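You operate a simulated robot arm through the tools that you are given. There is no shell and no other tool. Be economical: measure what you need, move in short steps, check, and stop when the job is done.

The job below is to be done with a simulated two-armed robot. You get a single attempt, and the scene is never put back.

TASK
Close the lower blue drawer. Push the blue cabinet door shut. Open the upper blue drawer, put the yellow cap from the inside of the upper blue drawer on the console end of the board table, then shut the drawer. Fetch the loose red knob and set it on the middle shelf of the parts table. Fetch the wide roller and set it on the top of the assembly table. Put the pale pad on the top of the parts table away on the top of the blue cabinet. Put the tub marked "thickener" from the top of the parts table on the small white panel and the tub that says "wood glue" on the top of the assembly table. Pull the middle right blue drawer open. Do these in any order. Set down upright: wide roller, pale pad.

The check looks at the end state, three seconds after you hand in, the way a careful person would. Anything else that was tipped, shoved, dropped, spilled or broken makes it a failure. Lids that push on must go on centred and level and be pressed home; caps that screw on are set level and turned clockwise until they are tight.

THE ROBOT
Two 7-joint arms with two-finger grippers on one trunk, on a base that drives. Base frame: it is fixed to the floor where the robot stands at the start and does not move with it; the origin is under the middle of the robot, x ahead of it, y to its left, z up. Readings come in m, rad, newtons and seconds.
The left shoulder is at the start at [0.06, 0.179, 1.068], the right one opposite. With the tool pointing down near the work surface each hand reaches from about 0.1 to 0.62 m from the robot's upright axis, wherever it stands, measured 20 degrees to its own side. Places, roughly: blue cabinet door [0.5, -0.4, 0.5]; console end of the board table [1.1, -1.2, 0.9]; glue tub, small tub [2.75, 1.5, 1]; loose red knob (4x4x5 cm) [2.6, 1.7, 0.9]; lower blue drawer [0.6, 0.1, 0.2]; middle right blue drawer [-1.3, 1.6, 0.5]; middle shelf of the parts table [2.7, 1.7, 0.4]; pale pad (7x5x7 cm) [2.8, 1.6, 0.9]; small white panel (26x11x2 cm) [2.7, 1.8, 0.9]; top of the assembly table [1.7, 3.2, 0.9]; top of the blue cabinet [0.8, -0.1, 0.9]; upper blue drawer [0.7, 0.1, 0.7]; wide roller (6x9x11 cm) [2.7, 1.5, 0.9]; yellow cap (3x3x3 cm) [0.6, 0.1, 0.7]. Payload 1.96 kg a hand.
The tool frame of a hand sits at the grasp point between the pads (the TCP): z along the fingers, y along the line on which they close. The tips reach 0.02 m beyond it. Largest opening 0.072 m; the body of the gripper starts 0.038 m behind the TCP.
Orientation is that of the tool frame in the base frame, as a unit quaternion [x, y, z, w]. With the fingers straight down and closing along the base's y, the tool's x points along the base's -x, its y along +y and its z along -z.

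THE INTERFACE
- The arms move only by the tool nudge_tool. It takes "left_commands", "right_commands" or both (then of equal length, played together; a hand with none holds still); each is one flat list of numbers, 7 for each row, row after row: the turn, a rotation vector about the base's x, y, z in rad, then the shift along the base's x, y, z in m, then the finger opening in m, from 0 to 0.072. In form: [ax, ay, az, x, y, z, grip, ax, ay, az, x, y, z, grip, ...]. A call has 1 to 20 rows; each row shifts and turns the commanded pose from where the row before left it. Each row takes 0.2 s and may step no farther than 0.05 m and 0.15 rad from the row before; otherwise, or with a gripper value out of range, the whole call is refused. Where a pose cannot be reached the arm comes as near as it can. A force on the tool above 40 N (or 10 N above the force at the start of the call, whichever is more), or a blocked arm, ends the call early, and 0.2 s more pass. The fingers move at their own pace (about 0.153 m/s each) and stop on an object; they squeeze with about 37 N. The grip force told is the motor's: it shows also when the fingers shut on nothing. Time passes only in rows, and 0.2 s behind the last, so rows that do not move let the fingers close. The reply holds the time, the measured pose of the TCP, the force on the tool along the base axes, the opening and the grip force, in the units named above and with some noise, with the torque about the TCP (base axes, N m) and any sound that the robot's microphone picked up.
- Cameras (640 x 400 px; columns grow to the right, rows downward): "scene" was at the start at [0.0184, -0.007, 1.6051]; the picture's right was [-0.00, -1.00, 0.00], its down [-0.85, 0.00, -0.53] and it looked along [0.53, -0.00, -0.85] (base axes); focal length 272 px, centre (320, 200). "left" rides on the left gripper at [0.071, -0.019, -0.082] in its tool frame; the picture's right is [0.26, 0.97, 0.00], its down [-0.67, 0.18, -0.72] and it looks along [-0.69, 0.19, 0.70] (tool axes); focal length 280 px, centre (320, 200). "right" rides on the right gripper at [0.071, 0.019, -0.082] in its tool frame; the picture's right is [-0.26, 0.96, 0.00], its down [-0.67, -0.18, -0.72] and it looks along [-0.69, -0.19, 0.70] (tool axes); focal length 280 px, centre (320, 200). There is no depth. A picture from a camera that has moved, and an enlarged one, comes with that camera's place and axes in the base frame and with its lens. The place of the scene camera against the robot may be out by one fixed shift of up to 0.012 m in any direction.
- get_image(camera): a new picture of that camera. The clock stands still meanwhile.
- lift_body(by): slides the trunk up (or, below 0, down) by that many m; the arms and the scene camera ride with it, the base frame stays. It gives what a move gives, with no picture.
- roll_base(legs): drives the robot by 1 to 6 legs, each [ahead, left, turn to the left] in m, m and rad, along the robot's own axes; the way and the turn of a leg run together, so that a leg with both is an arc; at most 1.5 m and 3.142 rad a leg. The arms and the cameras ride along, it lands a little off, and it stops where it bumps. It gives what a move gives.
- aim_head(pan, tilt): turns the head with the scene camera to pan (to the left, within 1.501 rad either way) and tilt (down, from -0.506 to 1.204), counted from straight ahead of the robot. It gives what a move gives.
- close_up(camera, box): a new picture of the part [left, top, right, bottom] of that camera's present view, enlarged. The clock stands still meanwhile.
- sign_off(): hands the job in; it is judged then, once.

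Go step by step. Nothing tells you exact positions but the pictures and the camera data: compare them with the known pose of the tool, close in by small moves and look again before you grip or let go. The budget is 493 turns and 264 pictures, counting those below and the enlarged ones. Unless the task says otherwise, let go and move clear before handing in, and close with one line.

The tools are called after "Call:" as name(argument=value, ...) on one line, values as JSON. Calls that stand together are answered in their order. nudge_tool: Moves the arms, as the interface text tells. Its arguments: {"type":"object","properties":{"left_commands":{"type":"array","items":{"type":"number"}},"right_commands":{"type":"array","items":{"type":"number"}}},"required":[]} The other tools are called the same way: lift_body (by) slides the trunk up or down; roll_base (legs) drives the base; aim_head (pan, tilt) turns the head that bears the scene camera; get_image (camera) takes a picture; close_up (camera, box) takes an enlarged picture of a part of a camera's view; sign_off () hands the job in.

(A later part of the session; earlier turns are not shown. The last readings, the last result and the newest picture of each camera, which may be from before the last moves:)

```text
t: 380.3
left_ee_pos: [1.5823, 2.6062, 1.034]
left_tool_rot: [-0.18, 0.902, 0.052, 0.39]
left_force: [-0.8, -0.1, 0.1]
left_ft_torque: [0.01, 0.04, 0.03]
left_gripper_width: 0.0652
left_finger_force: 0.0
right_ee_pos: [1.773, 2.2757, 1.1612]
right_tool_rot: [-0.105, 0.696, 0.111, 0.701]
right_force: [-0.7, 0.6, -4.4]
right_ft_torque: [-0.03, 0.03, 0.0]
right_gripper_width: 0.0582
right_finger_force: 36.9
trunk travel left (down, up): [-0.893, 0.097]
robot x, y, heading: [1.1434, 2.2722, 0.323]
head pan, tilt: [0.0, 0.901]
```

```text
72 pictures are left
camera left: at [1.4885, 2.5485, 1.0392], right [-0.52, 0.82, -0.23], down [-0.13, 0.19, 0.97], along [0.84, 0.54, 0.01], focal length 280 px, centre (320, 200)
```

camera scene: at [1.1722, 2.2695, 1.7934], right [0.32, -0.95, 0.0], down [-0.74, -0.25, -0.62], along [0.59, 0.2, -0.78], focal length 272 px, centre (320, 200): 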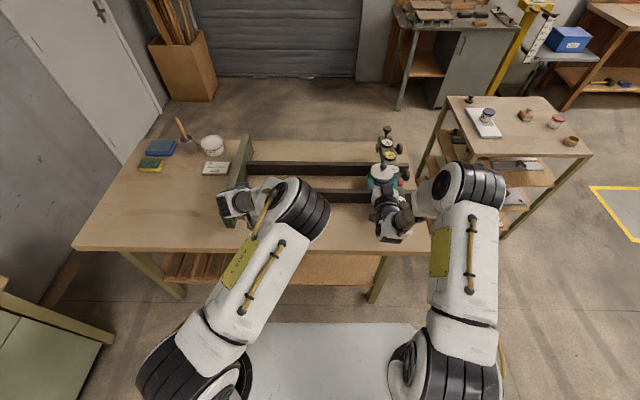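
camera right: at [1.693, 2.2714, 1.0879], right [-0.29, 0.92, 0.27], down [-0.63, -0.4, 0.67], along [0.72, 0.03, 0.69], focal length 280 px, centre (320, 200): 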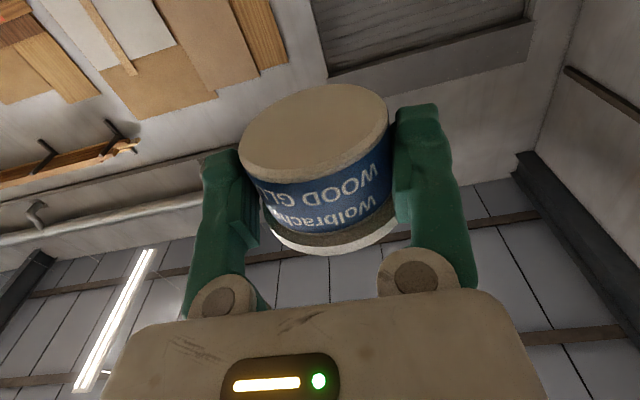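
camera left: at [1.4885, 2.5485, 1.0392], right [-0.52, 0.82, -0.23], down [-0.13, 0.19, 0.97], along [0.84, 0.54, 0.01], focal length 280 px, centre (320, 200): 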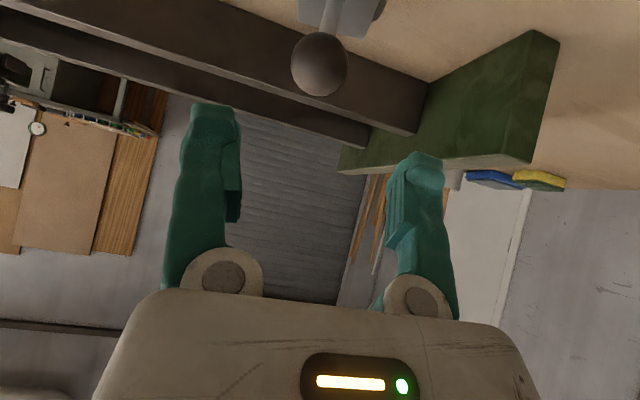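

The roller stands upright. Now I'll tuck the left arm, draw the pot back towards the edge line and lower.

Call:
nudge_tool(left_commands=[0, 0, 0, -0.0355, -0.012, 0.02, 0.065, 0, 0, 0, -0.0355, -0.012, 0.02, 0.065, 0, 0, 0, -0.0355, -0.012, 0.02, 0.065, 0, 0, 0, -0.0355, -0.012, 0.02, 0.065], right_commands=[0, 0, 0, -0.018, -0.006, 0, 0.03, 0, 0, 0, -0.018, -0.006, 0, 0.03, 0, 0, 0, -0.018, -0.006, 0, 0.03, 0, 0, 0, 0, 0, 0, 0.03])

Call:
lift_body(by=-0.22)

Call:
get_image(camera="right")

Call:
close_up(camera="scene", box=[240, 130, 480, 300])

```text
t: 381.3
left_ee_pos: [1.4703, 2.5714, 1.1073]
left_tool_rot: [-0.18, 0.903, 0.051, 0.388]
left_force: [0.0, -0.2, 0.1]
left_ft_torque: [0.01, 0.04, 0.01]
left_gripper_width: 0.065
left_finger_force: 0.1
left hand out of reach, approached as far as the arm can: row 3, 4
right_ee_pos: [1.7206, 2.2588, 1.1632]
right_tool_rot: [-0.107, 0.697, 0.111, 0.701]
right_force: [-0.3, 0.4, -4.4]
right_ft_torque: [0.01, 0.03, 0.02]
right_gripper_width: 0.0585
right_finger_force: 37.0
trunk travel left (down, up): [-0.893, 0.097]
robot x, y, heading: [1.1405, 2.2709, 0.325]
head pan, tilt: [0.0, 0.901]
```

```text
t: 383.6
left_ee_pos: [1.4711, 2.5716, 0.8877]
left_tool_rot: [-0.181, 0.902, 0.052, 0.388]
left_force: [0.2, -1.4, -0.4]
left_ft_torque: [0.01, 0.04, -0.02]
left_gripper_width: 0.0653
left_finger_force: 0.1
right_ee_pos: [1.7207, 2.2575, 0.9425]
right_tool_rot: [-0.106, 0.696, 0.112, 0.701]
right_force: [0.8, -0.7, -3.0]
right_ft_torque: [0.0, 0.09, -0.04]
right_gripper_width: 0.0585
right_finger_force: 37.2
trunk travel left (down, up): [-0.673, 0.317]
robot x, y, heading: [1.1485, 2.2734, 0.325]
head pan, tilt: [0.0, 0.901]
```

```text
71 pictures are left
camera right: at [1.6379, 2.252, 0.8706], right [-0.29, 0.92, 0.27], down [-0.63, -0.4, 0.67], along [0.72, 0.03, 0.69], focal length 280 px, centre (320, 200)
```

right: 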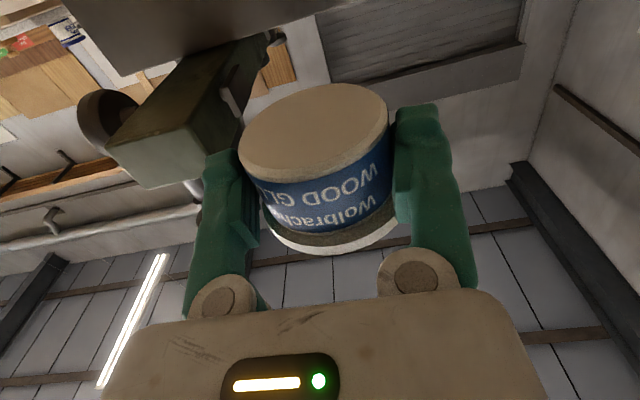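

```text
2.35 times, centred on (360, 215) of scene
camera zoom: at [1.1694, 2.2682, 1.5734], right [0.32, -0.95, 0.0], down [-0.74, -0.25, -0.62], along [0.59, 0.2, -0.78], focal length 641 px, centre (226, 165)
```

zoom: 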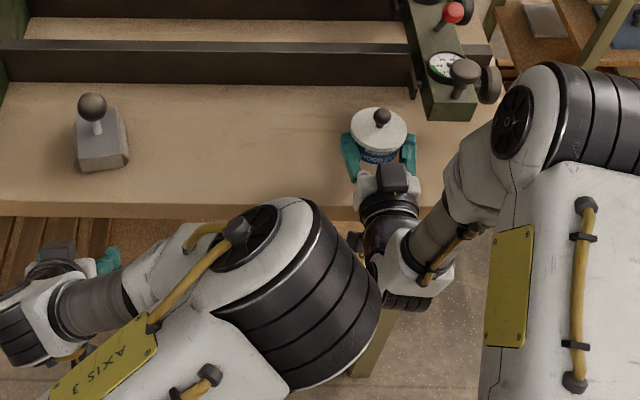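

Call:
nudge_tool(right_commands=[0, 0, 0, 0.0085, 0.0029, -0.015, 0.03, 0, 0, 0, 0, 0, -0.02, 0.03, 0, 0, 0, 0, 0, -0.015, 0.03, 0, 0, 0, 0, 0, 0, 0.03])

Call:
get_image(camera="right")

```text
t: 384.6
left_ee_pos: [1.4702, 2.5712, 0.8871]
left_tool_rot: [-0.181, 0.902, 0.053, 0.388]
left_force: [-0.5, 0.1, 0.5]
left_ft_torque: [0.0, 0.04, 0.04]
left_gripper_width: 0.0649
left_finger_force: 0.0
right_ee_pos: [1.7294, 2.2631, 0.891]
right_tool_rot: [-0.106, 0.696, 0.111, 0.701]
right_force: [-1.0, 0.5, -4.3]
right_ft_torque: [-0.05, 0.06, -0.03]
right_gripper_width: 0.0583
right_finger_force: 36.5
trunk travel left (down, up): [-0.673, 0.317]
robot x, y, heading: [1.1451, 2.271, 0.328]
head pan, tilt: [0.0, 0.901]
```

```text
69 pictures are left
camera right: at [1.6463, 2.2564, 0.8202], right [-0.29, 0.92, 0.27], down [-0.63, -0.4, 0.67], along [0.72, 0.03, 0.69], focal length 280 px, centre (320, 200)
```

right: 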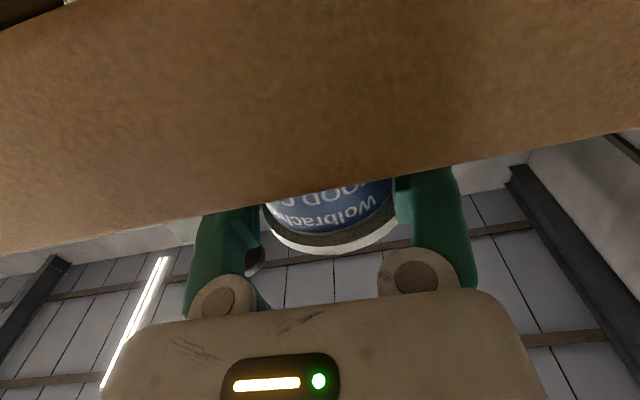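

Call:
nudge_tool(right_commands=[0, 0, 0, 0, 0, -0.006, 0.03, 0, 0, 0, 0, 0, -0.004, 0.03, 0, 0, 0, 0, 0, 0, 0.03])

Call:
nudge_tool(right_commands=[0, 0, 0, 0, 0, -0.003, 0.03, 0, 0, 0, 0, 0, 0, 0.03])

Call:
get_image(camera="right")

```text
t: 385.4
left_ee_pos: [1.4696, 2.5721, 0.8867]
left_tool_rot: [-0.181, 0.903, 0.052, 0.386]
left_force: [-0.4, -0.6, -0.6]
left_ft_torque: [-0.03, 0.04, 0.04]
left_gripper_width: 0.0651
left_finger_force: 0.1
right_ee_pos: [1.7307, 2.2618, 0.8817]
right_tool_rot: [-0.106, 0.697, 0.111, 0.701]
right_force: [0.2, 0.0, -4.8]
right_ft_torque: [-0.03, 0.08, -0.01]
right_gripper_width: 0.0582
right_finger_force: 36.9
trunk travel left (down, up): [-0.673, 0.317]
robot x, y, heading: [1.1434, 2.2725, 0.321]
head pan, tilt: [0.0, 0.901]
```

```text
t: 386.0
left_ee_pos: [1.4717, 2.5715, 0.8877]
left_tool_rot: [-0.181, 0.902, 0.052, 0.387]
left_force: [-0.5, -0.8, 0.0]
left_ft_torque: [-0.03, 0.01, -0.05]
left_gripper_width: 0.0648
left_finger_force: 0.0
right_ee_pos: [1.7301, 2.2611, 0.8793]
right_tool_rot: [-0.106, 0.697, 0.111, 0.701]
right_force: [-0.8, -0.4, -4.1]
right_ft_torque: [0.03, 0.02, 0.01]
right_gripper_width: 0.0585
right_finger_force: 36.6
trunk travel left (down, up): [-0.673, 0.317]
robot x, y, heading: [1.1414, 2.2709, 0.323]
head pan, tilt: [0.0, 0.901]
```

```text
68 pictures are left
camera right: at [1.6463, 2.2558, 0.8076], right [-0.29, 0.92, 0.27], down [-0.63, -0.4, 0.67], along [0.72, 0.03, 0.69], focal length 280 px, centre (320, 200)
```

right: 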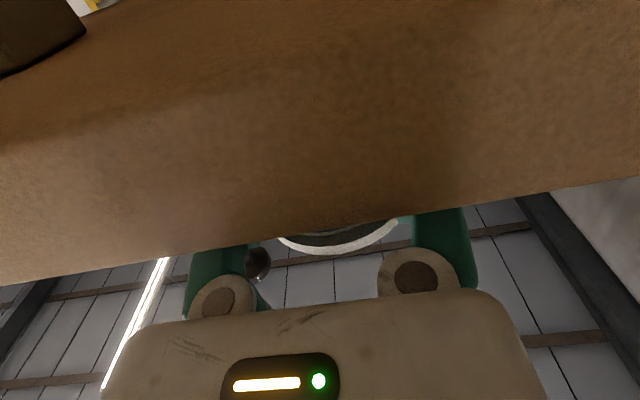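

I'm slightly deep relative to the edge; backing 8 mm, then lowering the rest.

Call:
nudge_tool(right_commands=[0, 0, 0, -0.0076, -0.0026, 0, 0.03, 0, 0, 0, 0, 0, -0.003, 0.03, 0, 0, 0, 0, 0, 0, 0.03])

Call:
nudge_tool(right_commands=[0, 0, 0, 0, 0, -0.003, 0.03, 0, 0, 0, 0, 0, 0, 0.03])

```text
t: 386.8
left_ee_pos: [1.4705, 2.5711, 0.8863]
left_tool_rot: [-0.181, 0.902, 0.052, 0.388]
left_force: [0.3, -0.4, 0.6]
left_ft_torque: [-0.02, 0.01, -0.02]
left_gripper_width: 0.0649
left_finger_force: 0.1
right_ee_pos: [1.7208, 2.2601, 0.8778]
right_tool_rot: [-0.106, 0.695, 0.111, 0.702]
right_force: [2.6, 0.6, 7.1]
right_ft_torque: [-0.22, -0.32, 0.06]
right_gripper_width: 0.0584
right_finger_force: 37.2
trunk travel left (down, up): [-0.673, 0.317]
robot x, y, heading: [1.1455, 2.2718, 0.327]
head pan, tilt: [0.0, 0.901]
```

```text
t: 387.4
left_ee_pos: [1.4688, 2.5718, 0.8876]
left_tool_rot: [-0.181, 0.902, 0.052, 0.389]
left_force: [0.3, 0.2, 0.8]
left_ft_torque: [0.01, 0.01, 0.0]
left_gripper_width: 0.0652
left_finger_force: 0.0
right_ee_pos: [1.7217, 2.2584, 0.8776]
right_tool_rot: [-0.106, 0.693, 0.112, 0.704]
right_force: [8.8, 3.1, 34.2]
right_ft_torque: [-0.08, 0.11, 0.09]
right_gripper_width: 0.0585
right_finger_force: 37.0
trunk travel left (down, up): [-0.673, 0.317]
robot x, y, heading: [1.1435, 2.2695, 0.331]
head pan, tilt: [0.0, 0.901]
```

Contact as predicted. Relaxing, opening and backing straight out.

Call:
nudge_tool(right_commands=[0, 0, 0, 0, 0, 0.003, 0.03, 0, 0, 0, 0, 0, 0, 0.06, 0, 0, 0, 0, 0, 0, 0.07, 0, 0, 0, 0, 0, 0, 0.072, 0, 0, 0, -0.019, -0.0064, 0, 0.072, 0, 0, 0, -0.019, -0.0064, 0, 0.072, 0, 0, 0, -0.038, -0.0128, 0, 0.072, 0, 0, 0, -0.038, -0.0128, 0, 0.072])

Call:
close_up(camera="scene", box=[320, 150, 440, 250])

```text
t: 389.2
left_ee_pos: [1.4702, 2.5723, 0.8876]
left_tool_rot: [-0.18, 0.902, 0.052, 0.389]
left_force: [-0.1, -0.8, 0.8]
left_ft_torque: [0.03, 0.0, 0.0]
left_gripper_width: 0.0651
left_finger_force: 0.1
right_ee_pos: [1.6093, 2.2205, 0.8774]
right_tool_rot: [-0.105, 0.696, 0.112, 0.701]
right_force: [0.6, -0.1, -0.3]
right_ft_torque: [0.0, -0.01, -0.01]
right_gripper_width: 0.0719
right_finger_force: 0.1
trunk travel left (down, up): [-0.673, 0.317]
robot x, y, heading: [1.1451, 2.2728, 0.333]
head pan, tilt: [0.0, 0.901]
```

```text
4.00 times, centred on (380, 200) of scene
camera zoom: at [1.1685, 2.2681, 1.5734], right [0.32, -0.95, 0.0], down [-0.74, -0.25, -0.62], along [0.59, 0.2, -0.78], focal length 1089 px, centre (80, 200)
```

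zoom: 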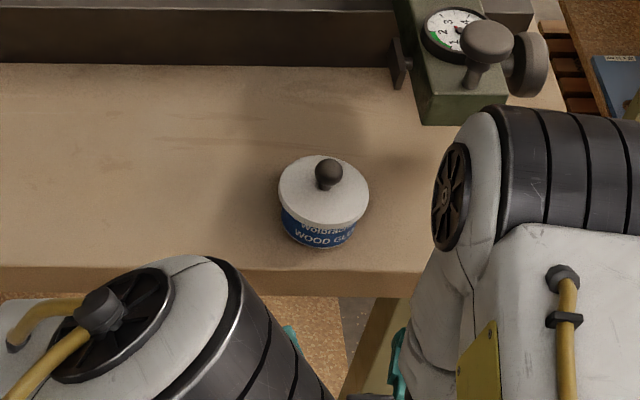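

The pot stands near the front edge. I'll press its lid home from above with two fingertips straddling the knob, so first I raise and turn the right hand down.

Call:
lift_body(by=0.22)

Call:
nudge_tool(right_commands=[-0.0479, 0.1422, 0, 0, 0, 0, 0.044, -0.0479, 0.1422, 0, 0, 0, 0, 0.044, -0.0479, 0.1422, 0, 0, 0, 0, 0.044, -0.0479, 0.1422, 0, 0, 0, 0, 0.044, -0.0479, 0.1422, 0, 0, 0, 0, 0.044, -0.0479, 0.1422, 0, 0, 0, 0, 0.044, -0.0479, 0.1422, 0, 0, 0, 0, 0.044, -0.0479, 0.1422, 0, 0, 0, 0, 0.044, -0.0479, 0.1422, 0, 0, 0, 0, 0.044, -0.0479, 0.1422, 0, 0, 0, 0, 0.044, -0.022, 0.066, 0, 0, 0, 0, 0.044])

Call:
get_image(camera="right")

```text
t: 391.5
left_ee_pos: [1.4699, 2.5714, 1.107]
left_tool_rot: [-0.181, 0.902, 0.053, 0.388]
left_force: [-0.3, 0.1, 0.0]
left_ft_torque: [0.04, 0.0, 0.02]
left_gripper_width: 0.065
left_finger_force: 0.0
right_ee_pos: [1.6092, 2.2209, 1.096]
right_tool_rot: [-0.106, 0.696, 0.112, 0.701]
right_force: [0.7, 0.0, -0.7]
right_ft_torque: [-0.02, 0.0, -0.04]
right_gripper_width: 0.0718
right_finger_force: 0.1
trunk travel left (down, up): [-0.893, 0.097]
robot x, y, heading: [1.1409, 2.2657, 0.326]
head pan, tilt: [0.0, 0.901]
```

```text
t: 393.9
left_ee_pos: [1.4697, 2.5715, 1.1061]
left_tool_rot: [-0.18, 0.902, 0.052, 0.389]
left_force: [-0.1, 0.1, 0.5]
left_ft_torque: [-0.03, -0.01, -0.03]
left_gripper_width: 0.065
left_finger_force: 0.0
right_ee_pos: [1.6102, 2.2221, 1.0971]
right_tool_rot: [-0.158, 0.987, -0.007, 0.005]
right_force: [-0.2, 0.4, 0.1]
right_ft_torque: [-0.04, -0.03, -0.01]
right_gripper_width: 0.0441
right_finger_force: 0.0
trunk travel left (down, up): [-0.893, 0.097]
robot x, y, heading: [1.1453, 2.2717, 0.325]
head pan, tilt: [0.0, 0.901]
```

```text
66 pictures are left
camera right: at [1.536, 2.2185, 1.1773], right [-0.05, 1.0, -0.01], down [0.69, 0.05, 0.72], along [0.72, 0.03, -0.69], focal length 280 px, centre (320, 200)
```

right: 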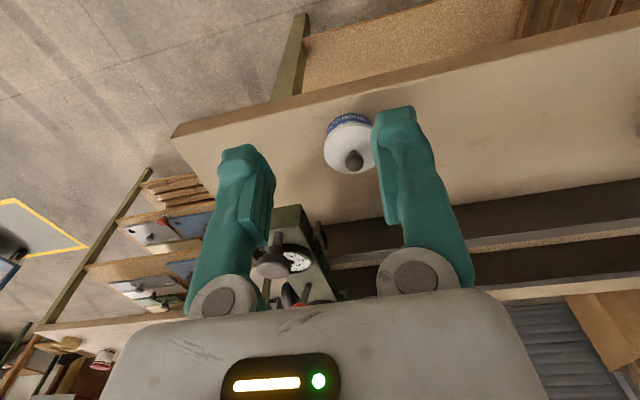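

Call:
nudge_tool(right_commands=[0, 0, 0, 0.0303, 0.0103, 0, 0.044, 0, 0, 0, 0.0303, 0.0103, 0, 0.044, 0, 0, 0, 0.0303, 0.0103, 0, 0.044, 0, 0, 0, 0.0303, 0.0103, 0, 0.044, 0, 0, 0, 0, 0, -0.04, 0.044, 0, 0, 0, 0, 0, -0.04, 0.044, 0, 0, 0, 0, 0, -0.035, 0.044, 0, 0, 0, 0, 0, 0, 0.044])

Call:
get_image(camera="right")

```text
t: 395.7
left_ee_pos: [1.4685, 2.5711, 1.1079]
left_tool_rot: [-0.182, 0.902, 0.053, 0.388]
left_force: [0.1, -0.7, -0.1]
left_ft_torque: [0.0, -0.04, 0.0]
left_gripper_width: 0.0649
left_finger_force: 0.0
right_ee_pos: [1.7288, 2.2634, 0.9803]
right_tool_rot: [-0.158, 0.987, -0.008, 0.005]
right_force: [0.0, -1.0, 0.6]
right_ft_torque: [0.01, 0.01, 0.0]
right_gripper_width: 0.0441
right_finger_force: 0.1
trunk travel left (down, up): [-0.893, 0.097]
robot x, y, heading: [1.1468, 2.2676, 0.324]
head pan, tilt: [0.0, 0.901]
```

```text
65 pictures are left
camera right: at [1.6544, 2.2601, 1.0615], right [-0.05, 1.0, -0.01], down [0.69, 0.05, 0.72], along [0.72, 0.03, -0.69], focal length 280 px, centre (320, 200)
```

right: 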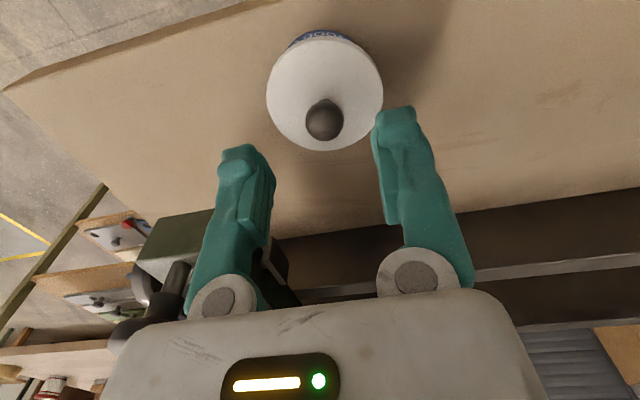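

Call:
nudge_tool(right_commands=[0, 0, 0, 0.005, 0.0015, -0.02, 0.044, 0, 0, 0, 0, 0, -0.02, 0.044, 0, 0, 0, 0, 0, -0.008, 0.044, 0, 0, 0, 0, 0, 0, 0.044])

Call:
get_image(camera="right")

```text
t: 396.7
left_ee_pos: [1.4701, 2.572, 1.1057]
left_tool_rot: [-0.181, 0.902, 0.053, 0.388]
left_force: [-0.5, -1.0, 0.8]
left_ft_torque: [0.01, 0.05, 0.02]
left_gripper_width: 0.0651
left_finger_force: 0.1
right_ee_pos: [1.7349, 2.2645, 0.9337]
right_tool_rot: [-0.159, 0.987, -0.007, 0.006]
right_force: [-0.4, -0.5, 0.8]
right_ft_torque: [-0.01, -0.02, 0.03]
right_gripper_width: 0.0437
right_finger_force: 0.0
trunk travel left (down, up): [-0.893, 0.097]
robot x, y, heading: [1.1483, 2.2665, 0.322]
head pan, tilt: [0.0, 0.901]
```

```text
64 pictures are left
camera right: at [1.6608, 2.2607, 1.0141], right [-0.05, 1.0, -0.01], down [0.69, 0.05, 0.72], along [0.72, 0.03, -0.69], focal length 280 px, centre (320, 200)
```

right: 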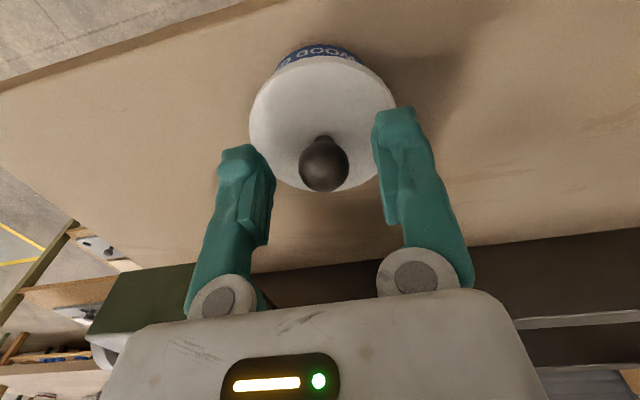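

Call:
nudge_tool(right_commands=[0, 0, 0, 0.001, 0, -0.008, 0.044, 0, 0, 0, 0, 0, -0.004, 0.044, 0, 0, 0, 0, 0, -0.003, 0.044, 0, 0, 0, 0, 0, -0.003, 0.044, 0, 0, 0, 0, 0, -0.003, 0.044])

Call:
get_image(camera="right")

```text
t: 397.8
left_ee_pos: [1.4667, 2.5704, 1.1091]
left_tool_rot: [-0.181, 0.902, 0.053, 0.39]
left_force: [-0.7, 0.1, 0.1]
left_ft_torque: [0.02, 0.02, 0.01]
left_gripper_width: 0.065
left_finger_force: 0.0
right_ee_pos: [1.7374, 2.2659, 0.9228]
right_tool_rot: [-0.158, 0.987, -0.007, 0.012]
right_force: [-11.2, -2.7, 30.1]
right_ft_torque: [0.62, 0.53, 0.33]
right_gripper_width: 0.0436
right_finger_force: 0.1
trunk travel left (down, up): [-0.893, 0.097]
robot x, y, heading: [1.1433, 2.2702, 0.326]
head pan, tilt: [0.0, 0.901]
stopped in row 5 (right hand): the force on the tool passed its limit at 44 N (the readings are from after the stop); the commanded pose is now the measured one
```

```text
63 pictures are left
camera right: at [1.6621, 2.2614, 1.0017], right [-0.05, 1.0, -0.01], down [0.68, 0.04, 0.73], along [0.73, 0.03, -0.68], focal length 280 px, centre (320, 200)
```

right: 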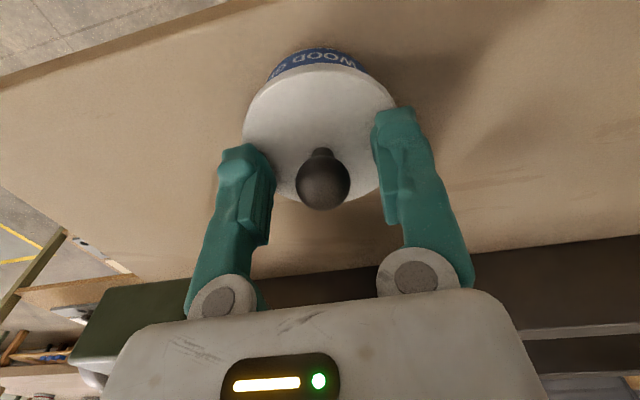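

No snap this time at 44 N, so it may be seated already. I'll lift clear and inspect closely.

Call:
nudge_tool(right_commands=[0, 0, 0, 0, 0, 0.02, 0.044, 0, 0, 0, 0, 0, 0.04, 0.044, 0, 0, 0, -0.035, -0.012, 0.03, 0.044, 0, 0, 0, -0.035, -0.012, 0.0, 0.044, 0, 0, 0, -0.035, -0.012, 0.0, 0.044])

Call:
aim_head(pan=-0.3, tilt=0.9)

Call:
get_image(camera="right")

Call:
close_up(camera="right", box=[240, 60, 420, 180])

```text
t: 399.0
left_ee_pos: [1.4693, 2.5709, 1.1074]
left_tool_rot: [-0.18, 0.902, 0.051, 0.388]
left_force: [-0.4, -0.6, -0.8]
left_ft_torque: [-0.01, 0.0, -0.02]
left_gripper_width: 0.0649
left_finger_force: 0.0
right_ee_pos: [1.6316, 2.2308, 1.0068]
right_tool_rot: [-0.158, 0.987, -0.006, 0.011]
right_force: [-0.2, 0.0, -0.3]
right_ft_torque: [0.0, -0.07, 0.01]
right_gripper_width: 0.044
right_finger_force: 0.1
trunk travel left (down, up): [-0.893, 0.097]
robot x, y, heading: [1.1436, 2.2699, 0.326]
head pan, tilt: [0.0, 0.901]
```

```text
t: 399.8
left_ee_pos: [1.4706, 2.5718, 1.1074]
left_tool_rot: [-0.181, 0.902, 0.053, 0.388]
left_force: [0.0, 0.5, -0.7]
left_ft_torque: [0.01, 0.03, 0.03]
left_gripper_width: 0.0651
left_finger_force: 0.1
right_ee_pos: [1.6343, 2.2302, 1.0057]
right_tool_rot: [-0.158, 0.987, -0.006, 0.009]
right_force: [0.7, -0.1, -0.1]
right_ft_torque: [-0.05, -0.05, 0.01]
right_gripper_width: 0.0441
right_finger_force: 0.0
trunk travel left (down, up): [-0.893, 0.097]
robot x, y, heading: [1.1444, 2.2697, 0.322]
head pan, tilt: [-0.3, 0.901]
```

```text
62 pictures are left
camera right: at [1.5599, 2.227, 1.0862], right [-0.05, 1.0, -0.01], down [0.68, 0.04, 0.73], along [0.73, 0.03, -0.68], focal length 280 px, centre (320, 200)
```

right: 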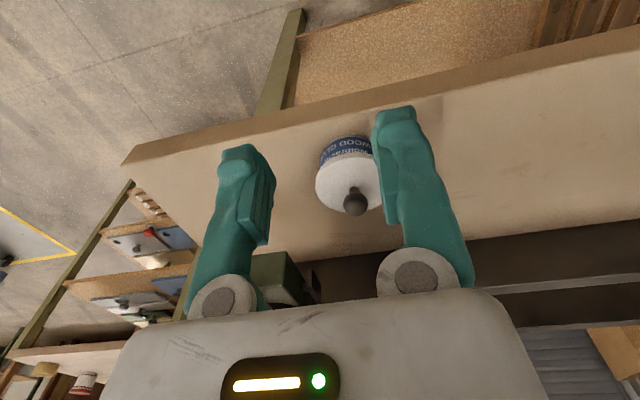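

```text
3.33 times, centred on (330, 120) of right
camera zoom: at [1.5599, 2.227, 1.0862], right [-0.05, 1.0, -0.01], down [0.68, 0.04, 0.73], along [0.73, 0.03, -0.68], focal length 935 px, centre (287, 467)
```

zoom: 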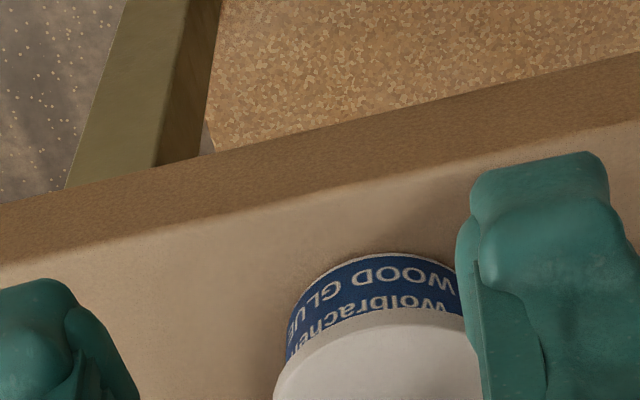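

The lid sits flush against the blue body with no neck showing, so it is home. Next the pale pad: back to the front of the parts table.

Call:
roll_base(legs=[[0, -0.94, 0], [0.76, 0, 0]])

Call:
get_image(camera="right")

```text
t: 408.4
left_ee_pos: [2.4764, 1.932, 1.1082]
left_tool_rot: [-0.186, 0.901, 0.055, 0.388]
left_force: [0.6, 0.3, 0.4]
left_ft_torque: [-0.02, -0.02, 0.0]
left_gripper_width: 0.0651
left_finger_force: 0.1
right_ee_pos: [2.6433, 1.5931, 1.0067]
right_tool_rot: [-0.163, 0.987, -0.007, 0.009]
right_force: [0.6, 0.2, -0.2]
right_ft_torque: [-0.02, 0.01, -0.01]
right_gripper_width: 0.0442
right_finger_force: 0.1
trunk travel left (down, up): [-0.893, 0.097]
robot x, y, heading: [2.1542, 1.6277, 0.339]
head pan, tilt: [-0.3, 0.901]
```

```text
60 pictures are left
camera right: at [2.5692, 1.5893, 1.0865], right [-0.06, 1.0, -0.01], down [0.68, 0.05, 0.73], along [0.73, 0.04, -0.68], focal length 280 px, centre (320, 200)
```

right: 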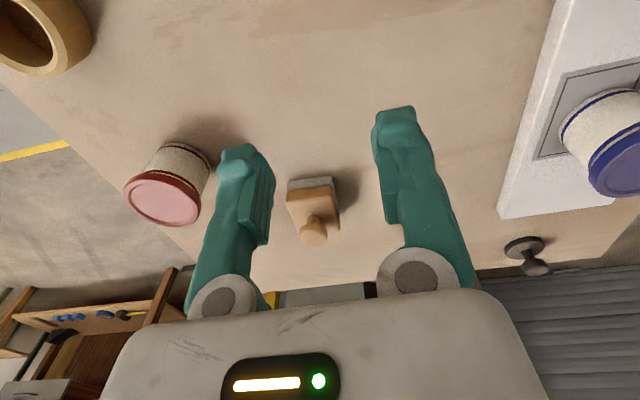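

The pad is at about [2.80, 1.595]. Moving a little closer, then over it with a slight yaw to match its sides.

Call:
roll_base(legs=[[0.06, 0, 0]])

Call:
nudge_tool(right_commands=[0, 0, -0.1, 0.025, -0.004, 0, 0.068, 0, 0, -0.1, 0.025, -0.004, 0, 0.068, 0, 0, 0, 0.025, -0.004, 0, 0.068, 0, 0, 0, 0.022, -0.005, 0, 0.068, 0, 0, 0, 0, 0, -0.03, 0.068, 0, 0, 0, 0, 0, 0, 0.068])

Call:
get_image(camera="right")

```text
t: 409.3
left_ee_pos: [2.5272, 1.9512, 1.109]
left_tool_rot: [-0.186, 0.9, 0.055, 0.39]
left_force: [-0.1, -0.3, 0.4]
left_ft_torque: [-0.01, -0.03, 0.0]
left_gripper_width: 0.0654
left_finger_force: 0.1
right_ee_pos: [2.6952, 1.6111, 1.008]
right_tool_rot: [-0.165, 0.986, -0.007, 0.011]
right_force: [-0.1, -0.2, 0.4]
right_ft_torque: [0.01, -0.05, -0.03]
right_gripper_width: 0.044
right_finger_force: 0.1
trunk travel left (down, up): [-0.893, 0.097]
robot x, y, heading: [2.2112, 1.6481, 0.332]
head pan, tilt: [-0.3, 0.901]
```

```text
t: 410.7
left_ee_pos: [2.5298, 1.9523, 1.1073]
left_tool_rot: [-0.186, 0.901, 0.055, 0.388]
left_force: [0.1, 0.4, 0.1]
left_ft_torque: [0.0, -0.01, 0.03]
left_gripper_width: 0.065
left_finger_force: 0.1
right_ee_pos: [2.7969, 1.5977, 0.9789]
right_tool_rot: [-0.064, 0.998, -0.007, 0.008]
right_force: [0.5, 0.1, 0.1]
right_ft_torque: [0.03, -0.02, -0.02]
right_gripper_width: 0.0678
right_finger_force: 0.1
trunk travel left (down, up): [-0.893, 0.097]
robot x, y, heading: [2.2087, 1.6497, 0.336]
head pan, tilt: [-0.3, 0.901]
```

```text
59 pictures are left
camera right: at [2.722, 1.608, 1.0562], right [0.14, 0.99, -0.01], down [0.68, -0.08, 0.73], along [0.72, -0.11, -0.69], focal length 280 px, centre (320, 200)
```

right: 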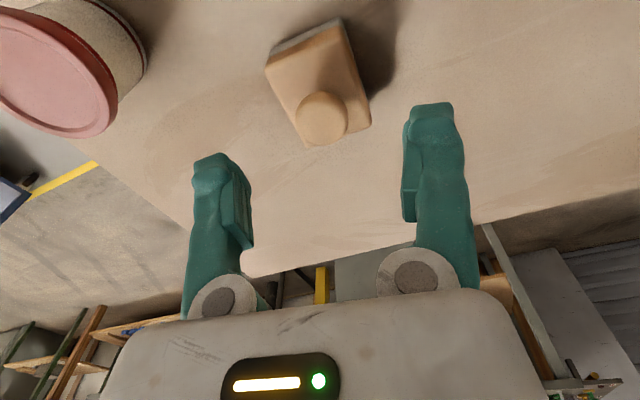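

The pad is in fact square to the table; undoing the yaw and descending part way.

Call:
nudge_tool(right_commands=[0, 0, 0.12, 0.001, -0.002, 0, 0.068, 0, 0, 0.11, 0.001, -0.002, 0, 0.068, 0, 0, 0, 0, 0, -0.025, 0.068, 0, 0, 0, 0, 0, 0, 0.068])

Call:
get_image(camera="right")

```text
t: 411.7
left_ee_pos: [2.5311, 1.9522, 1.1068]
left_tool_rot: [-0.186, 0.901, 0.054, 0.387]
left_force: [0.1, 0.1, 0.3]
left_ft_torque: [0.0, -0.02, -0.03]
left_gripper_width: 0.0646
left_finger_force: 0.1
right_ee_pos: [2.7975, 1.5935, 0.9498]
right_tool_rot: [-0.178, 0.984, -0.007, 0.01]
right_force: [-0.3, -0.7, -0.8]
right_ft_torque: [0.01, -0.01, 0.0]
right_gripper_width: 0.068
right_finger_force: 0.0
trunk travel left (down, up): [-0.893, 0.097]
robot x, y, heading: [2.2103, 1.6482, 0.342]
head pan, tilt: [-0.3, 0.901]
```

```text
58 pictures are left
camera right: at [2.7227, 1.5872, 1.03], right [-0.09, 1.0, -0.01], down [0.68, 0.07, 0.73], along [0.73, 0.06, -0.68], focal length 280 px, centre (320, 200)
```

right: 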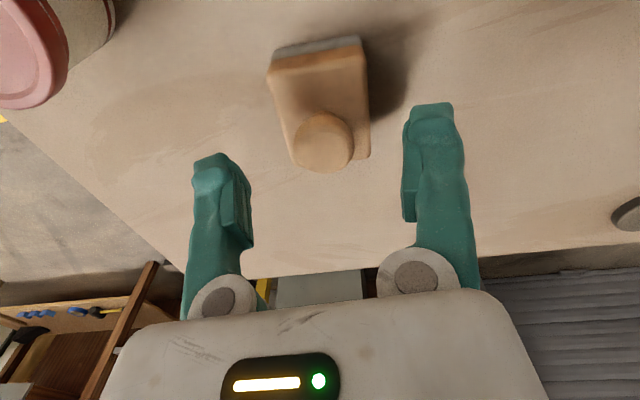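

Call:
nudge_tool(right_commands=[0, 0, 0, 0, 0, -0.02, 0.068, 0, 0, 0, 0, 0, -0.02, 0.068, 0, 0, 0, 0, 0, -0.009, 0.068, 0, 0, 0, 0, 0, 0, 0.068])

Call:
get_image(camera="right")

```text
t: 412.7
left_ee_pos: [2.5303, 1.9523, 1.1079]
left_tool_rot: [-0.187, 0.901, 0.054, 0.387]
left_force: [1.0, -0.6, -0.3]
left_ft_torque: [-0.03, -0.04, -0.01]
left_gripper_width: 0.065
left_finger_force: 0.0
right_ee_pos: [2.7975, 1.591, 0.9028]
right_tool_rot: [-0.178, 0.984, -0.006, 0.01]
right_force: [0.1, 0.7, 0.4]
right_ft_torque: [0.0, 0.03, -0.01]
right_gripper_width: 0.0679
right_finger_force: 0.1
trunk travel left (down, up): [-0.893, 0.097]
robot x, y, heading: [2.21, 1.6498, 0.337]
head pan, tilt: [-0.3, 0.901]
```

```text
57 pictures are left
camera right: at [2.7232, 1.584, 0.9818], right [-0.09, 1.0, -0.01], down [0.68, 0.07, 0.73], along [0.73, 0.06, -0.68], focal length 280 px, centre (320, 200)
```

right: 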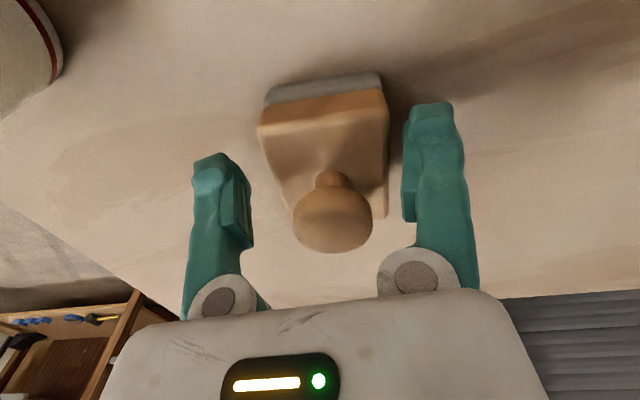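

Call:
nudge_tool(right_commands=[0, 0, 0, 0, 0, 0, 0.05, 0, 0, 0, 0, 0, 0, 0.03, 0, 0, 0, 0, 0, 0, 0.03, 0, 0, 0, 0, 0, 0.02, 0.03, 0, 0, 0, 0, 0, 0.03, 0.03, 0, 0, 0, 0, 0, 0, 0.03])

Call:
get_image(camera="right")

```text
t: 414.1
left_ee_pos: [2.531, 1.9529, 1.1066]
left_tool_rot: [-0.187, 0.901, 0.055, 0.387]
left_force: [-0.2, -1.2, 0.4]
left_ft_torque: [0.01, 0.01, 0.04]
left_gripper_width: 0.065
left_finger_force: 0.1
right_ee_pos: [2.7989, 1.5914, 0.9529]
right_tool_rot: [-0.179, 0.984, -0.006, 0.009]
right_force: [-0.1, 0.2, -1.2]
right_ft_torque: [0.0, 0.02, 0.0]
right_gripper_width: 0.0489
right_finger_force: 37.1
trunk travel left (down, up): [-0.893, 0.097]
robot x, y, heading: [2.2097, 1.6467, 0.337]
head pan, tilt: [-0.3, 0.901]
```

```text
56 pictures are left
camera right: at [2.7236, 1.5847, 1.0328], right [-0.09, 1.0, -0.01], down [0.68, 0.07, 0.73], along [0.73, 0.06, -0.69], focal length 280 px, centre (320, 200)
```

right: 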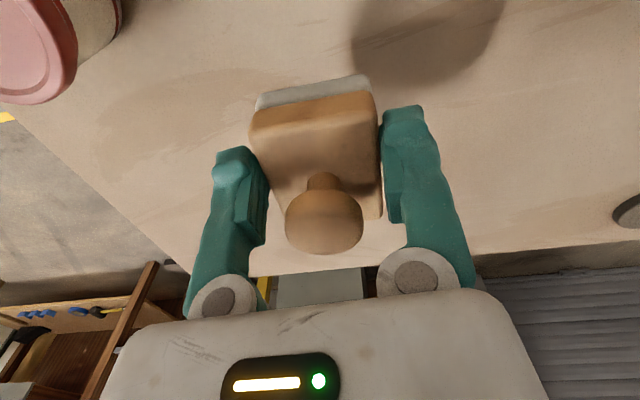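

The pad is held by its flat sides. I'll raise it and drive to the left side of the blue cabinet.

Call:
nudge_tool(right_commands=[0, 0, 0, -0.02, -0.007, 0.04, 0.03, 0, 0, 0, -0.02, -0.007, 0.04, 0.03, 0, 0, 0, -0.02, -0.007, 0.04, 0.03])

Call:
lift_body(by=0.09)

Call:
roll_base(legs=[[-0.9, 0, 0], [-0.75, -0.12, 0], [0, 0, -1.6]])

Call:
aim_head(pan=0.0, tilt=0.9)

Call:
get_image(camera="scene")

```text
t: 414.9
left_ee_pos: [2.5302, 1.9531, 1.1072]
left_tool_rot: [-0.186, 0.901, 0.054, 0.388]
left_force: [-0.3, -1.4, 0.1]
left_ft_torque: [0.03, 0.05, 0.01]
left_gripper_width: 0.0651
left_finger_force: 0.1
right_ee_pos: [2.7359, 1.5661, 1.0721]
right_tool_rot: [-0.179, 0.984, -0.007, 0.009]
right_force: [-0.4, 0.2, -0.5]
right_ft_torque: [-0.01, -0.02, 0.0]
right_gripper_width: 0.0493
right_finger_force: 37.0
trunk travel left (down, up): [-0.893, 0.097]
robot x, y, heading: [2.2058, 1.6463, 0.337]
head pan, tilt: [-0.3, 0.901]
```

```text
t: 416.2
left_ee_pos: [2.53, 1.9511, 1.1973]
left_tool_rot: [-0.186, 0.902, 0.054, 0.387]
left_force: [-0.1, 0.1, 0.3]
left_ft_torque: [0.0, -0.01, -0.02]
left_gripper_width: 0.0648
left_finger_force: 0.0
right_ee_pos: [2.7361, 1.5654, 1.1629]
right_tool_rot: [-0.178, 0.984, -0.007, 0.009]
right_force: [-0.3, 0.4, -0.9]
right_ft_torque: [-0.01, 0.01, 0.01]
right_gripper_width: 0.0491
right_finger_force: 37.3
trunk travel left (down, up): [-0.983, 0.007]
robot x, y, heading: [2.2093, 1.6514, 0.337]
head pan, tilt: [-0.3, 0.901]
```

```text
t: 428.3
left_ee_pos: [1.0123, 0.6743, 1.198]
left_tool_rot: [0.515, 0.763, -0.239, 0.309]
left_force: [0.3, -0.3, 0.8]
left_ft_torque: [0.02, -0.03, 0.02]
left_gripper_width: 0.0651
left_finger_force: 0.0
right_ee_pos: [0.6202, 0.4767, 1.1622]
right_tool_rot: [0.58, 0.815, -0.011, 0.002]
right_force: [0.5, -0.4, -0.9]
right_ft_torque: [0.02, 0.03, 0.0]
right_gripper_width: 0.0488
right_finger_force: 37.3
trunk travel left (down, up): [-0.983, 0.007]
robot x, y, heading: [0.719, 1.0053, -1.259]
head pan, tilt: [-0.3, 0.901]
```

```text
t: 429.1
left_ee_pos: [1.0117, 0.6735, 1.1978]
left_tool_rot: [0.516, 0.762, -0.24, 0.309]
left_force: [0.2, 0.1, 0.8]
left_ft_torque: [0.0, -0.01, -0.01]
left_gripper_width: 0.065
left_finger_force: 0.1
right_ee_pos: [0.6205, 0.4775, 1.1601]
right_tool_rot: [0.58, 0.815, -0.011, 0.003]
right_force: [-0.2, -0.5, 0.2]
right_ft_torque: [0.03, -0.02, -0.01]
right_gripper_width: 0.0487
right_finger_force: 37.3
trunk travel left (down, up): [-0.983, 0.007]
robot x, y, heading: [0.7168, 1.0043, -1.259]
head pan, tilt: [0.0, 0.901]
```

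```text
55 pictures are left
camera scene: at [0.7293, 0.9817, 1.8834], right [-0.95, -0.3, 0.0], down [-0.24, 0.75, -0.62], along [0.19, -0.59, -0.78], focal length 272 px, centre (320, 200)
```

scene: 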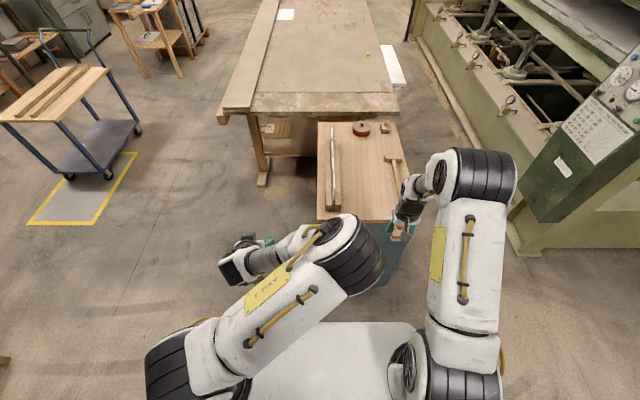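

The free area between the job-card bar and the hammer is near [0.80, 0.06]. Driving in and lowering over it.

Call:
roll_base(legs=[[0.37, 0.044, 0]])

Call:
nudge_tool(right_commands=[0, 0, 0, 0.009, -0.0285, 0, 0.03, 0, 0, 0, 0.009, -0.0285, 0, 0.03, 0, 0, 0, 0.007, -0.02, 0, 0.03, 0, 0, 0, 0, 0, -0.04, 0.03, 0, 0, 0, 0, 0, -0.04, 0.03, 0, 0, 0, 0, 0, -0.04, 0.03, 0, 0, 0, 0, 0, -0.04, 0.03, 0, 0, 0, 0, 0, 0, 0.03])

Call:
get_image(camera="right")

Call:
get_image(camera="scene")

```text
t: 431.5
left_ee_pos: [1.1649, 0.3271, 1.1976]
left_tool_rot: [0.518, 0.76, -0.241, 0.309]
left_force: [0.3, 0.6, -0.4]
left_ft_torque: [0.03, 0.03, -0.01]
left_gripper_width: 0.065
left_finger_force: 0.0
right_ee_pos: [0.7717, 0.1339, 1.1615]
right_tool_rot: [0.583, 0.813, -0.012, 0.003]
right_force: [-0.2, -0.2, -0.6]
right_ft_torque: [0.02, 0.02, 0.01]
right_gripper_width: 0.0486
right_finger_force: 37.0
trunk travel left (down, up): [-0.983, 0.007]
robot x, y, heading: [0.8728, 0.66, -1.265]
head pan, tilt: [0.0, 0.901]
```

```text
t: 433.3
left_ee_pos: [1.1656, 0.3271, 1.1987]
left_tool_rot: [0.519, 0.76, -0.241, 0.308]
left_force: [-0.2, -0.6, -0.2]
left_ft_torque: [0.02, 0.01, 0.03]
left_gripper_width: 0.0651
left_finger_force: 0.0
right_ee_pos: [0.7959, 0.0571, 1.0012]
right_tool_rot: [0.582, 0.813, -0.01, 0.002]
right_force: [0.0, -0.3, -1.8]
right_ft_torque: [0.0, -0.02, -0.04]
right_gripper_width: 0.0487
right_finger_force: 37.0
trunk travel left (down, up): [-0.983, 0.007]
robot x, y, heading: [0.8722, 0.6565, -1.266]
head pan, tilt: [0.0, 0.901]
```

```text
54 pictures are left
camera right: at [0.7925, 0.1308, 1.0813], right [1.0, 0.06, -0.01], down [0.05, -0.68, 0.73], along [0.04, -0.73, -0.68], focal length 280 px, centre (320, 200)
```

right: 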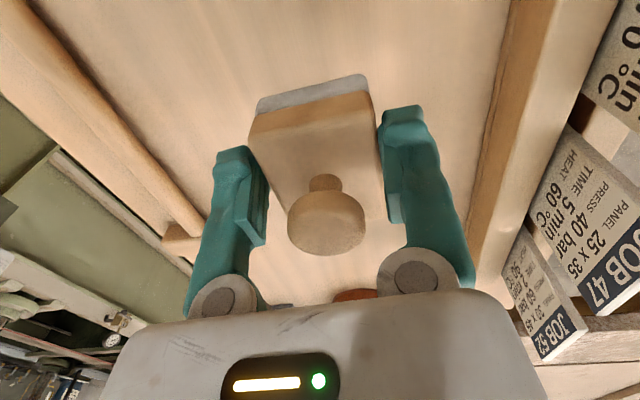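

```text
53 pictures are left
camera scene: at [0.8851, 0.637, 1.8834], right [-0.95, -0.3, 0.0], down [-0.23, 0.75, -0.62], along [0.19, -0.59, -0.78], focal length 272 px, centre (320, 200)
```

scene: 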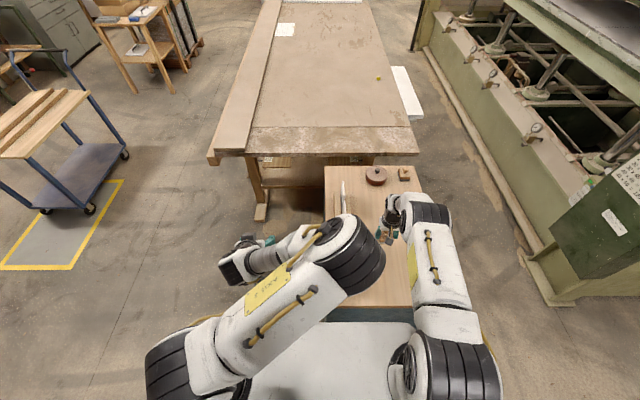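

Clear on both sides. Lowering to contact.

Call:
nudge_tool(right_commands=[0, 0, 0, 0, 0, -0.025, 0.03, 0, 0, 0, 0, 0, -0.015, 0.03, 0, 0, 0, 0, 0, -0.006, 0.03, 0, 0, 0, 0, 0, 0, 0.03])

Call:
nudge_tool(right_commands=[0, 0, 0, 0, 0, -0.004, 0.03, 0, 0, 0, 0, 0, -0.004, 0.03, 0, 0, 0, 0, 0, 0, 0.03])

```text
t: 434.3
left_ee_pos: [1.1642, 0.3262, 1.198]
left_tool_rot: [0.518, 0.761, -0.241, 0.308]
left_force: [-0.2, -0.2, 0.7]
left_ft_torque: [-0.02, 0.01, -0.04]
left_gripper_width: 0.065
left_finger_force: 0.1
right_ee_pos: [0.798, 0.0553, 0.9552]
right_tool_rot: [0.583, 0.813, -0.011, 0.002]
right_force: [0.4, 0.2, -0.2]
right_ft_torque: [-0.01, 0.06, 0.0]
right_gripper_width: 0.0488
right_finger_force: 37.2
trunk travel left (down, up): [-0.983, 0.007]
robot x, y, heading: [0.8697, 0.6586, -1.269]
head pan, tilt: [0.0, 0.901]
```

```text
t: 435.1
left_ee_pos: [1.1656, 0.3257, 1.197]
left_tool_rot: [0.519, 0.76, -0.241, 0.308]
left_force: [0.6, -0.4, -0.7]
left_ft_torque: [-0.03, 0.0, 0.01]
left_gripper_width: 0.0651
left_finger_force: 0.1
right_ee_pos: [0.7961, 0.0557, 0.9473]
right_tool_rot: [0.583, 0.813, -0.011, 0.003]
right_force: [-1.0, 0.2, -2.1]
right_ft_torque: [0.03, -0.03, 0.01]
right_gripper_width: 0.0488
right_finger_force: 36.9
trunk travel left (down, up): [-0.983, 0.007]
robot x, y, heading: [0.8709, 0.6595, -1.262]
head pan, tilt: [0.0, 0.901]
```

Call:
nudge_tool(right_commands=[0, 0, 0, 0, 0, -0.004, 0.03, 0, 0, 0, 0, 0, 0, 0.03])

Call:
nudge_tool(right_commands=[0, 0, 0, 0, 0, -0.004, 0.03, 0, 0, 0, 0, 0, 0, 0.03])

Call:
get_image(camera="right")

```text
t: 435.7
left_ee_pos: [1.1647, 0.3257, 1.197]
left_tool_rot: [0.519, 0.76, -0.241, 0.308]
left_force: [0.2, 0.3, 0.7]
left_ft_torque: [0.0, 0.03, -0.01]
left_gripper_width: 0.0649
left_finger_force: 0.1
right_ee_pos: [0.7975, 0.0551, 0.9437]
right_tool_rot: [0.583, 0.813, -0.01, 0.002]
right_force: [-0.3, -0.1, -1.0]
right_ft_torque: [0.03, -0.01, 0.01]
right_gripper_width: 0.0487
right_finger_force: 37.1
trunk travel left (down, up): [-0.983, 0.007]
robot x, y, heading: [0.8694, 0.6573, -1.27]
head pan, tilt: [0.0, 0.901]
```

```text
t: 436.3
left_ee_pos: [1.1663, 0.3262, 1.1976]
left_tool_rot: [0.519, 0.761, -0.241, 0.307]
left_force: [-0.1, -0.3, 1.4]
left_ft_torque: [0.02, 0.02, 0.02]
left_gripper_width: 0.0649
left_finger_force: 0.0
right_ee_pos: [0.7972, 0.0566, 0.938]
right_tool_rot: [0.583, 0.813, -0.01, 0.001]
right_force: [0.0, -0.1, -0.1]
right_ft_torque: [0.01, -0.02, 0.04]
right_gripper_width: 0.0486
right_finger_force: 36.8
trunk travel left (down, up): [-0.983, 0.007]
robot x, y, heading: [0.8694, 0.6564, -1.267]
head pan, tilt: [0.0, 0.901]
```

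```text
52 pictures are left
camera right: at [0.794, 0.1306, 1.0189], right [1.0, 0.06, -0.01], down [0.05, -0.68, 0.73], along [0.04, -0.73, -0.69], focal length 280 px, centre (320, 200)
```

right: 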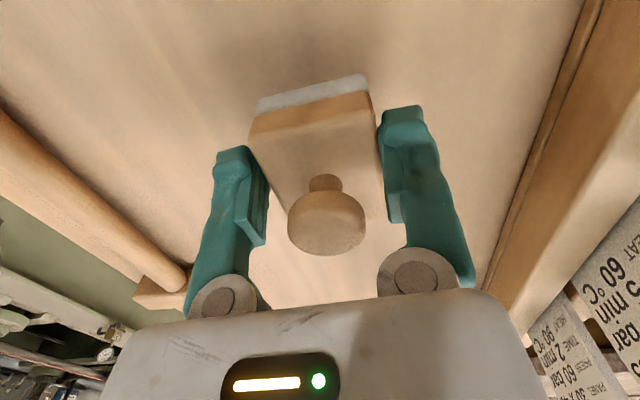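

Call:
nudge_tool(right_commands=[0, 0, 0, 0, 0, -0.006, 0.03, 0, 0, 0, 0, 0, -0.006, 0.03, 0, 0, 0, 0, 0, 0, 0.03])

Call:
nudge_tool(right_commands=[0, 0, 0, 0, 0, -0.006, 0.03, 0, 0, 0, 0, 0, 0, 0.03])

Call:
nudge_tool(right_commands=[0, 0, 0, 0, 0, -0.005, 0.03, 0, 0, 0, 0, 0, 0, 0.03])

Call:
get_image(camera="right")

```text
t: 437.1
left_ee_pos: [1.1657, 0.3262, 1.1959]
left_tool_rot: [0.518, 0.761, -0.24, 0.308]
left_force: [0.0, 0.9, -0.1]
left_ft_torque: [0.03, 0.02, 0.0]
left_gripper_width: 0.0651
left_finger_force: 0.0
right_ee_pos: [0.7943, 0.059, 0.928]
right_tool_rot: [0.583, 0.812, -0.011, 0.001]
right_force: [-0.1, -0.1, 0.5]
right_ft_torque: [-0.02, -0.04, 0.0]
right_gripper_width: 0.0486
right_finger_force: 37.5
right hand out of reach, approached as far as the arm can: row 2
trunk travel left (down, up): [-0.983, 0.007]
robot x, y, heading: [0.8738, 0.6607, -1.265]
head pan, tilt: [0.0, 0.901]
```

```text
t: 437.7
left_ee_pos: [1.1652, 0.3257, 1.196]
left_tool_rot: [0.519, 0.76, -0.241, 0.308]
left_force: [0.3, -0.1, 0.6]
left_ft_torque: [0.0, 0.02, -0.03]
left_gripper_width: 0.065
left_finger_force: 0.1
right_ee_pos: [0.7925, 0.0628, 0.9236]
right_tool_rot: [0.582, 0.813, -0.011, 0.002]
right_force: [0.5, 0.0, -0.3]
right_ft_torque: [0.0, 0.01, 0.0]
right_gripper_width: 0.0486
right_finger_force: 37.4
right hand out of reach, approached as far as the arm can: row 1
trunk travel left (down, up): [-0.983, 0.007]
robot x, y, heading: [0.8728, 0.6601, -1.265]
head pan, tilt: [0.0, 0.901]
```

```text
t: 438.3
left_ee_pos: [1.1649, 0.3267, 1.1972]
left_tool_rot: [0.519, 0.76, -0.24, 0.308]
left_force: [0.7, -0.5, 0.0]
left_ft_torque: [0.0, -0.01, 0.0]
left_gripper_width: 0.0654
left_finger_force: 0.1
right_ee_pos: [0.7931, 0.0619, 0.9243]
right_tool_rot: [0.583, 0.813, -0.011, 0.002]
right_force: [-0.5, -0.5, -0.6]
right_ft_torque: [0.0, -0.03, 0.02]
right_gripper_width: 0.0486
right_finger_force: 36.8
right hand out of reach, approached as far as the arm can: row 1
trunk travel left (down, up): [-0.983, 0.007]
robot x, y, heading: [0.8677, 0.6591, -1.27]
head pan, tilt: [0.0, 0.901]
```

```text
51 pictures are left
camera right: at [0.7902, 0.1374, 1.0039], right [1.0, 0.06, -0.01], down [0.05, -0.68, 0.73], along [0.04, -0.73, -0.68], focal length 280 px, centre (320, 200)
```

right: 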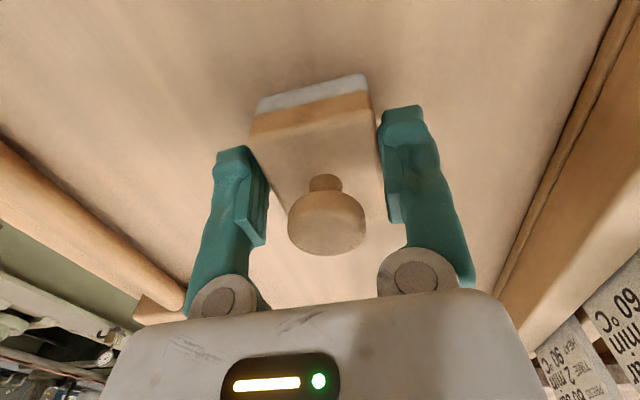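

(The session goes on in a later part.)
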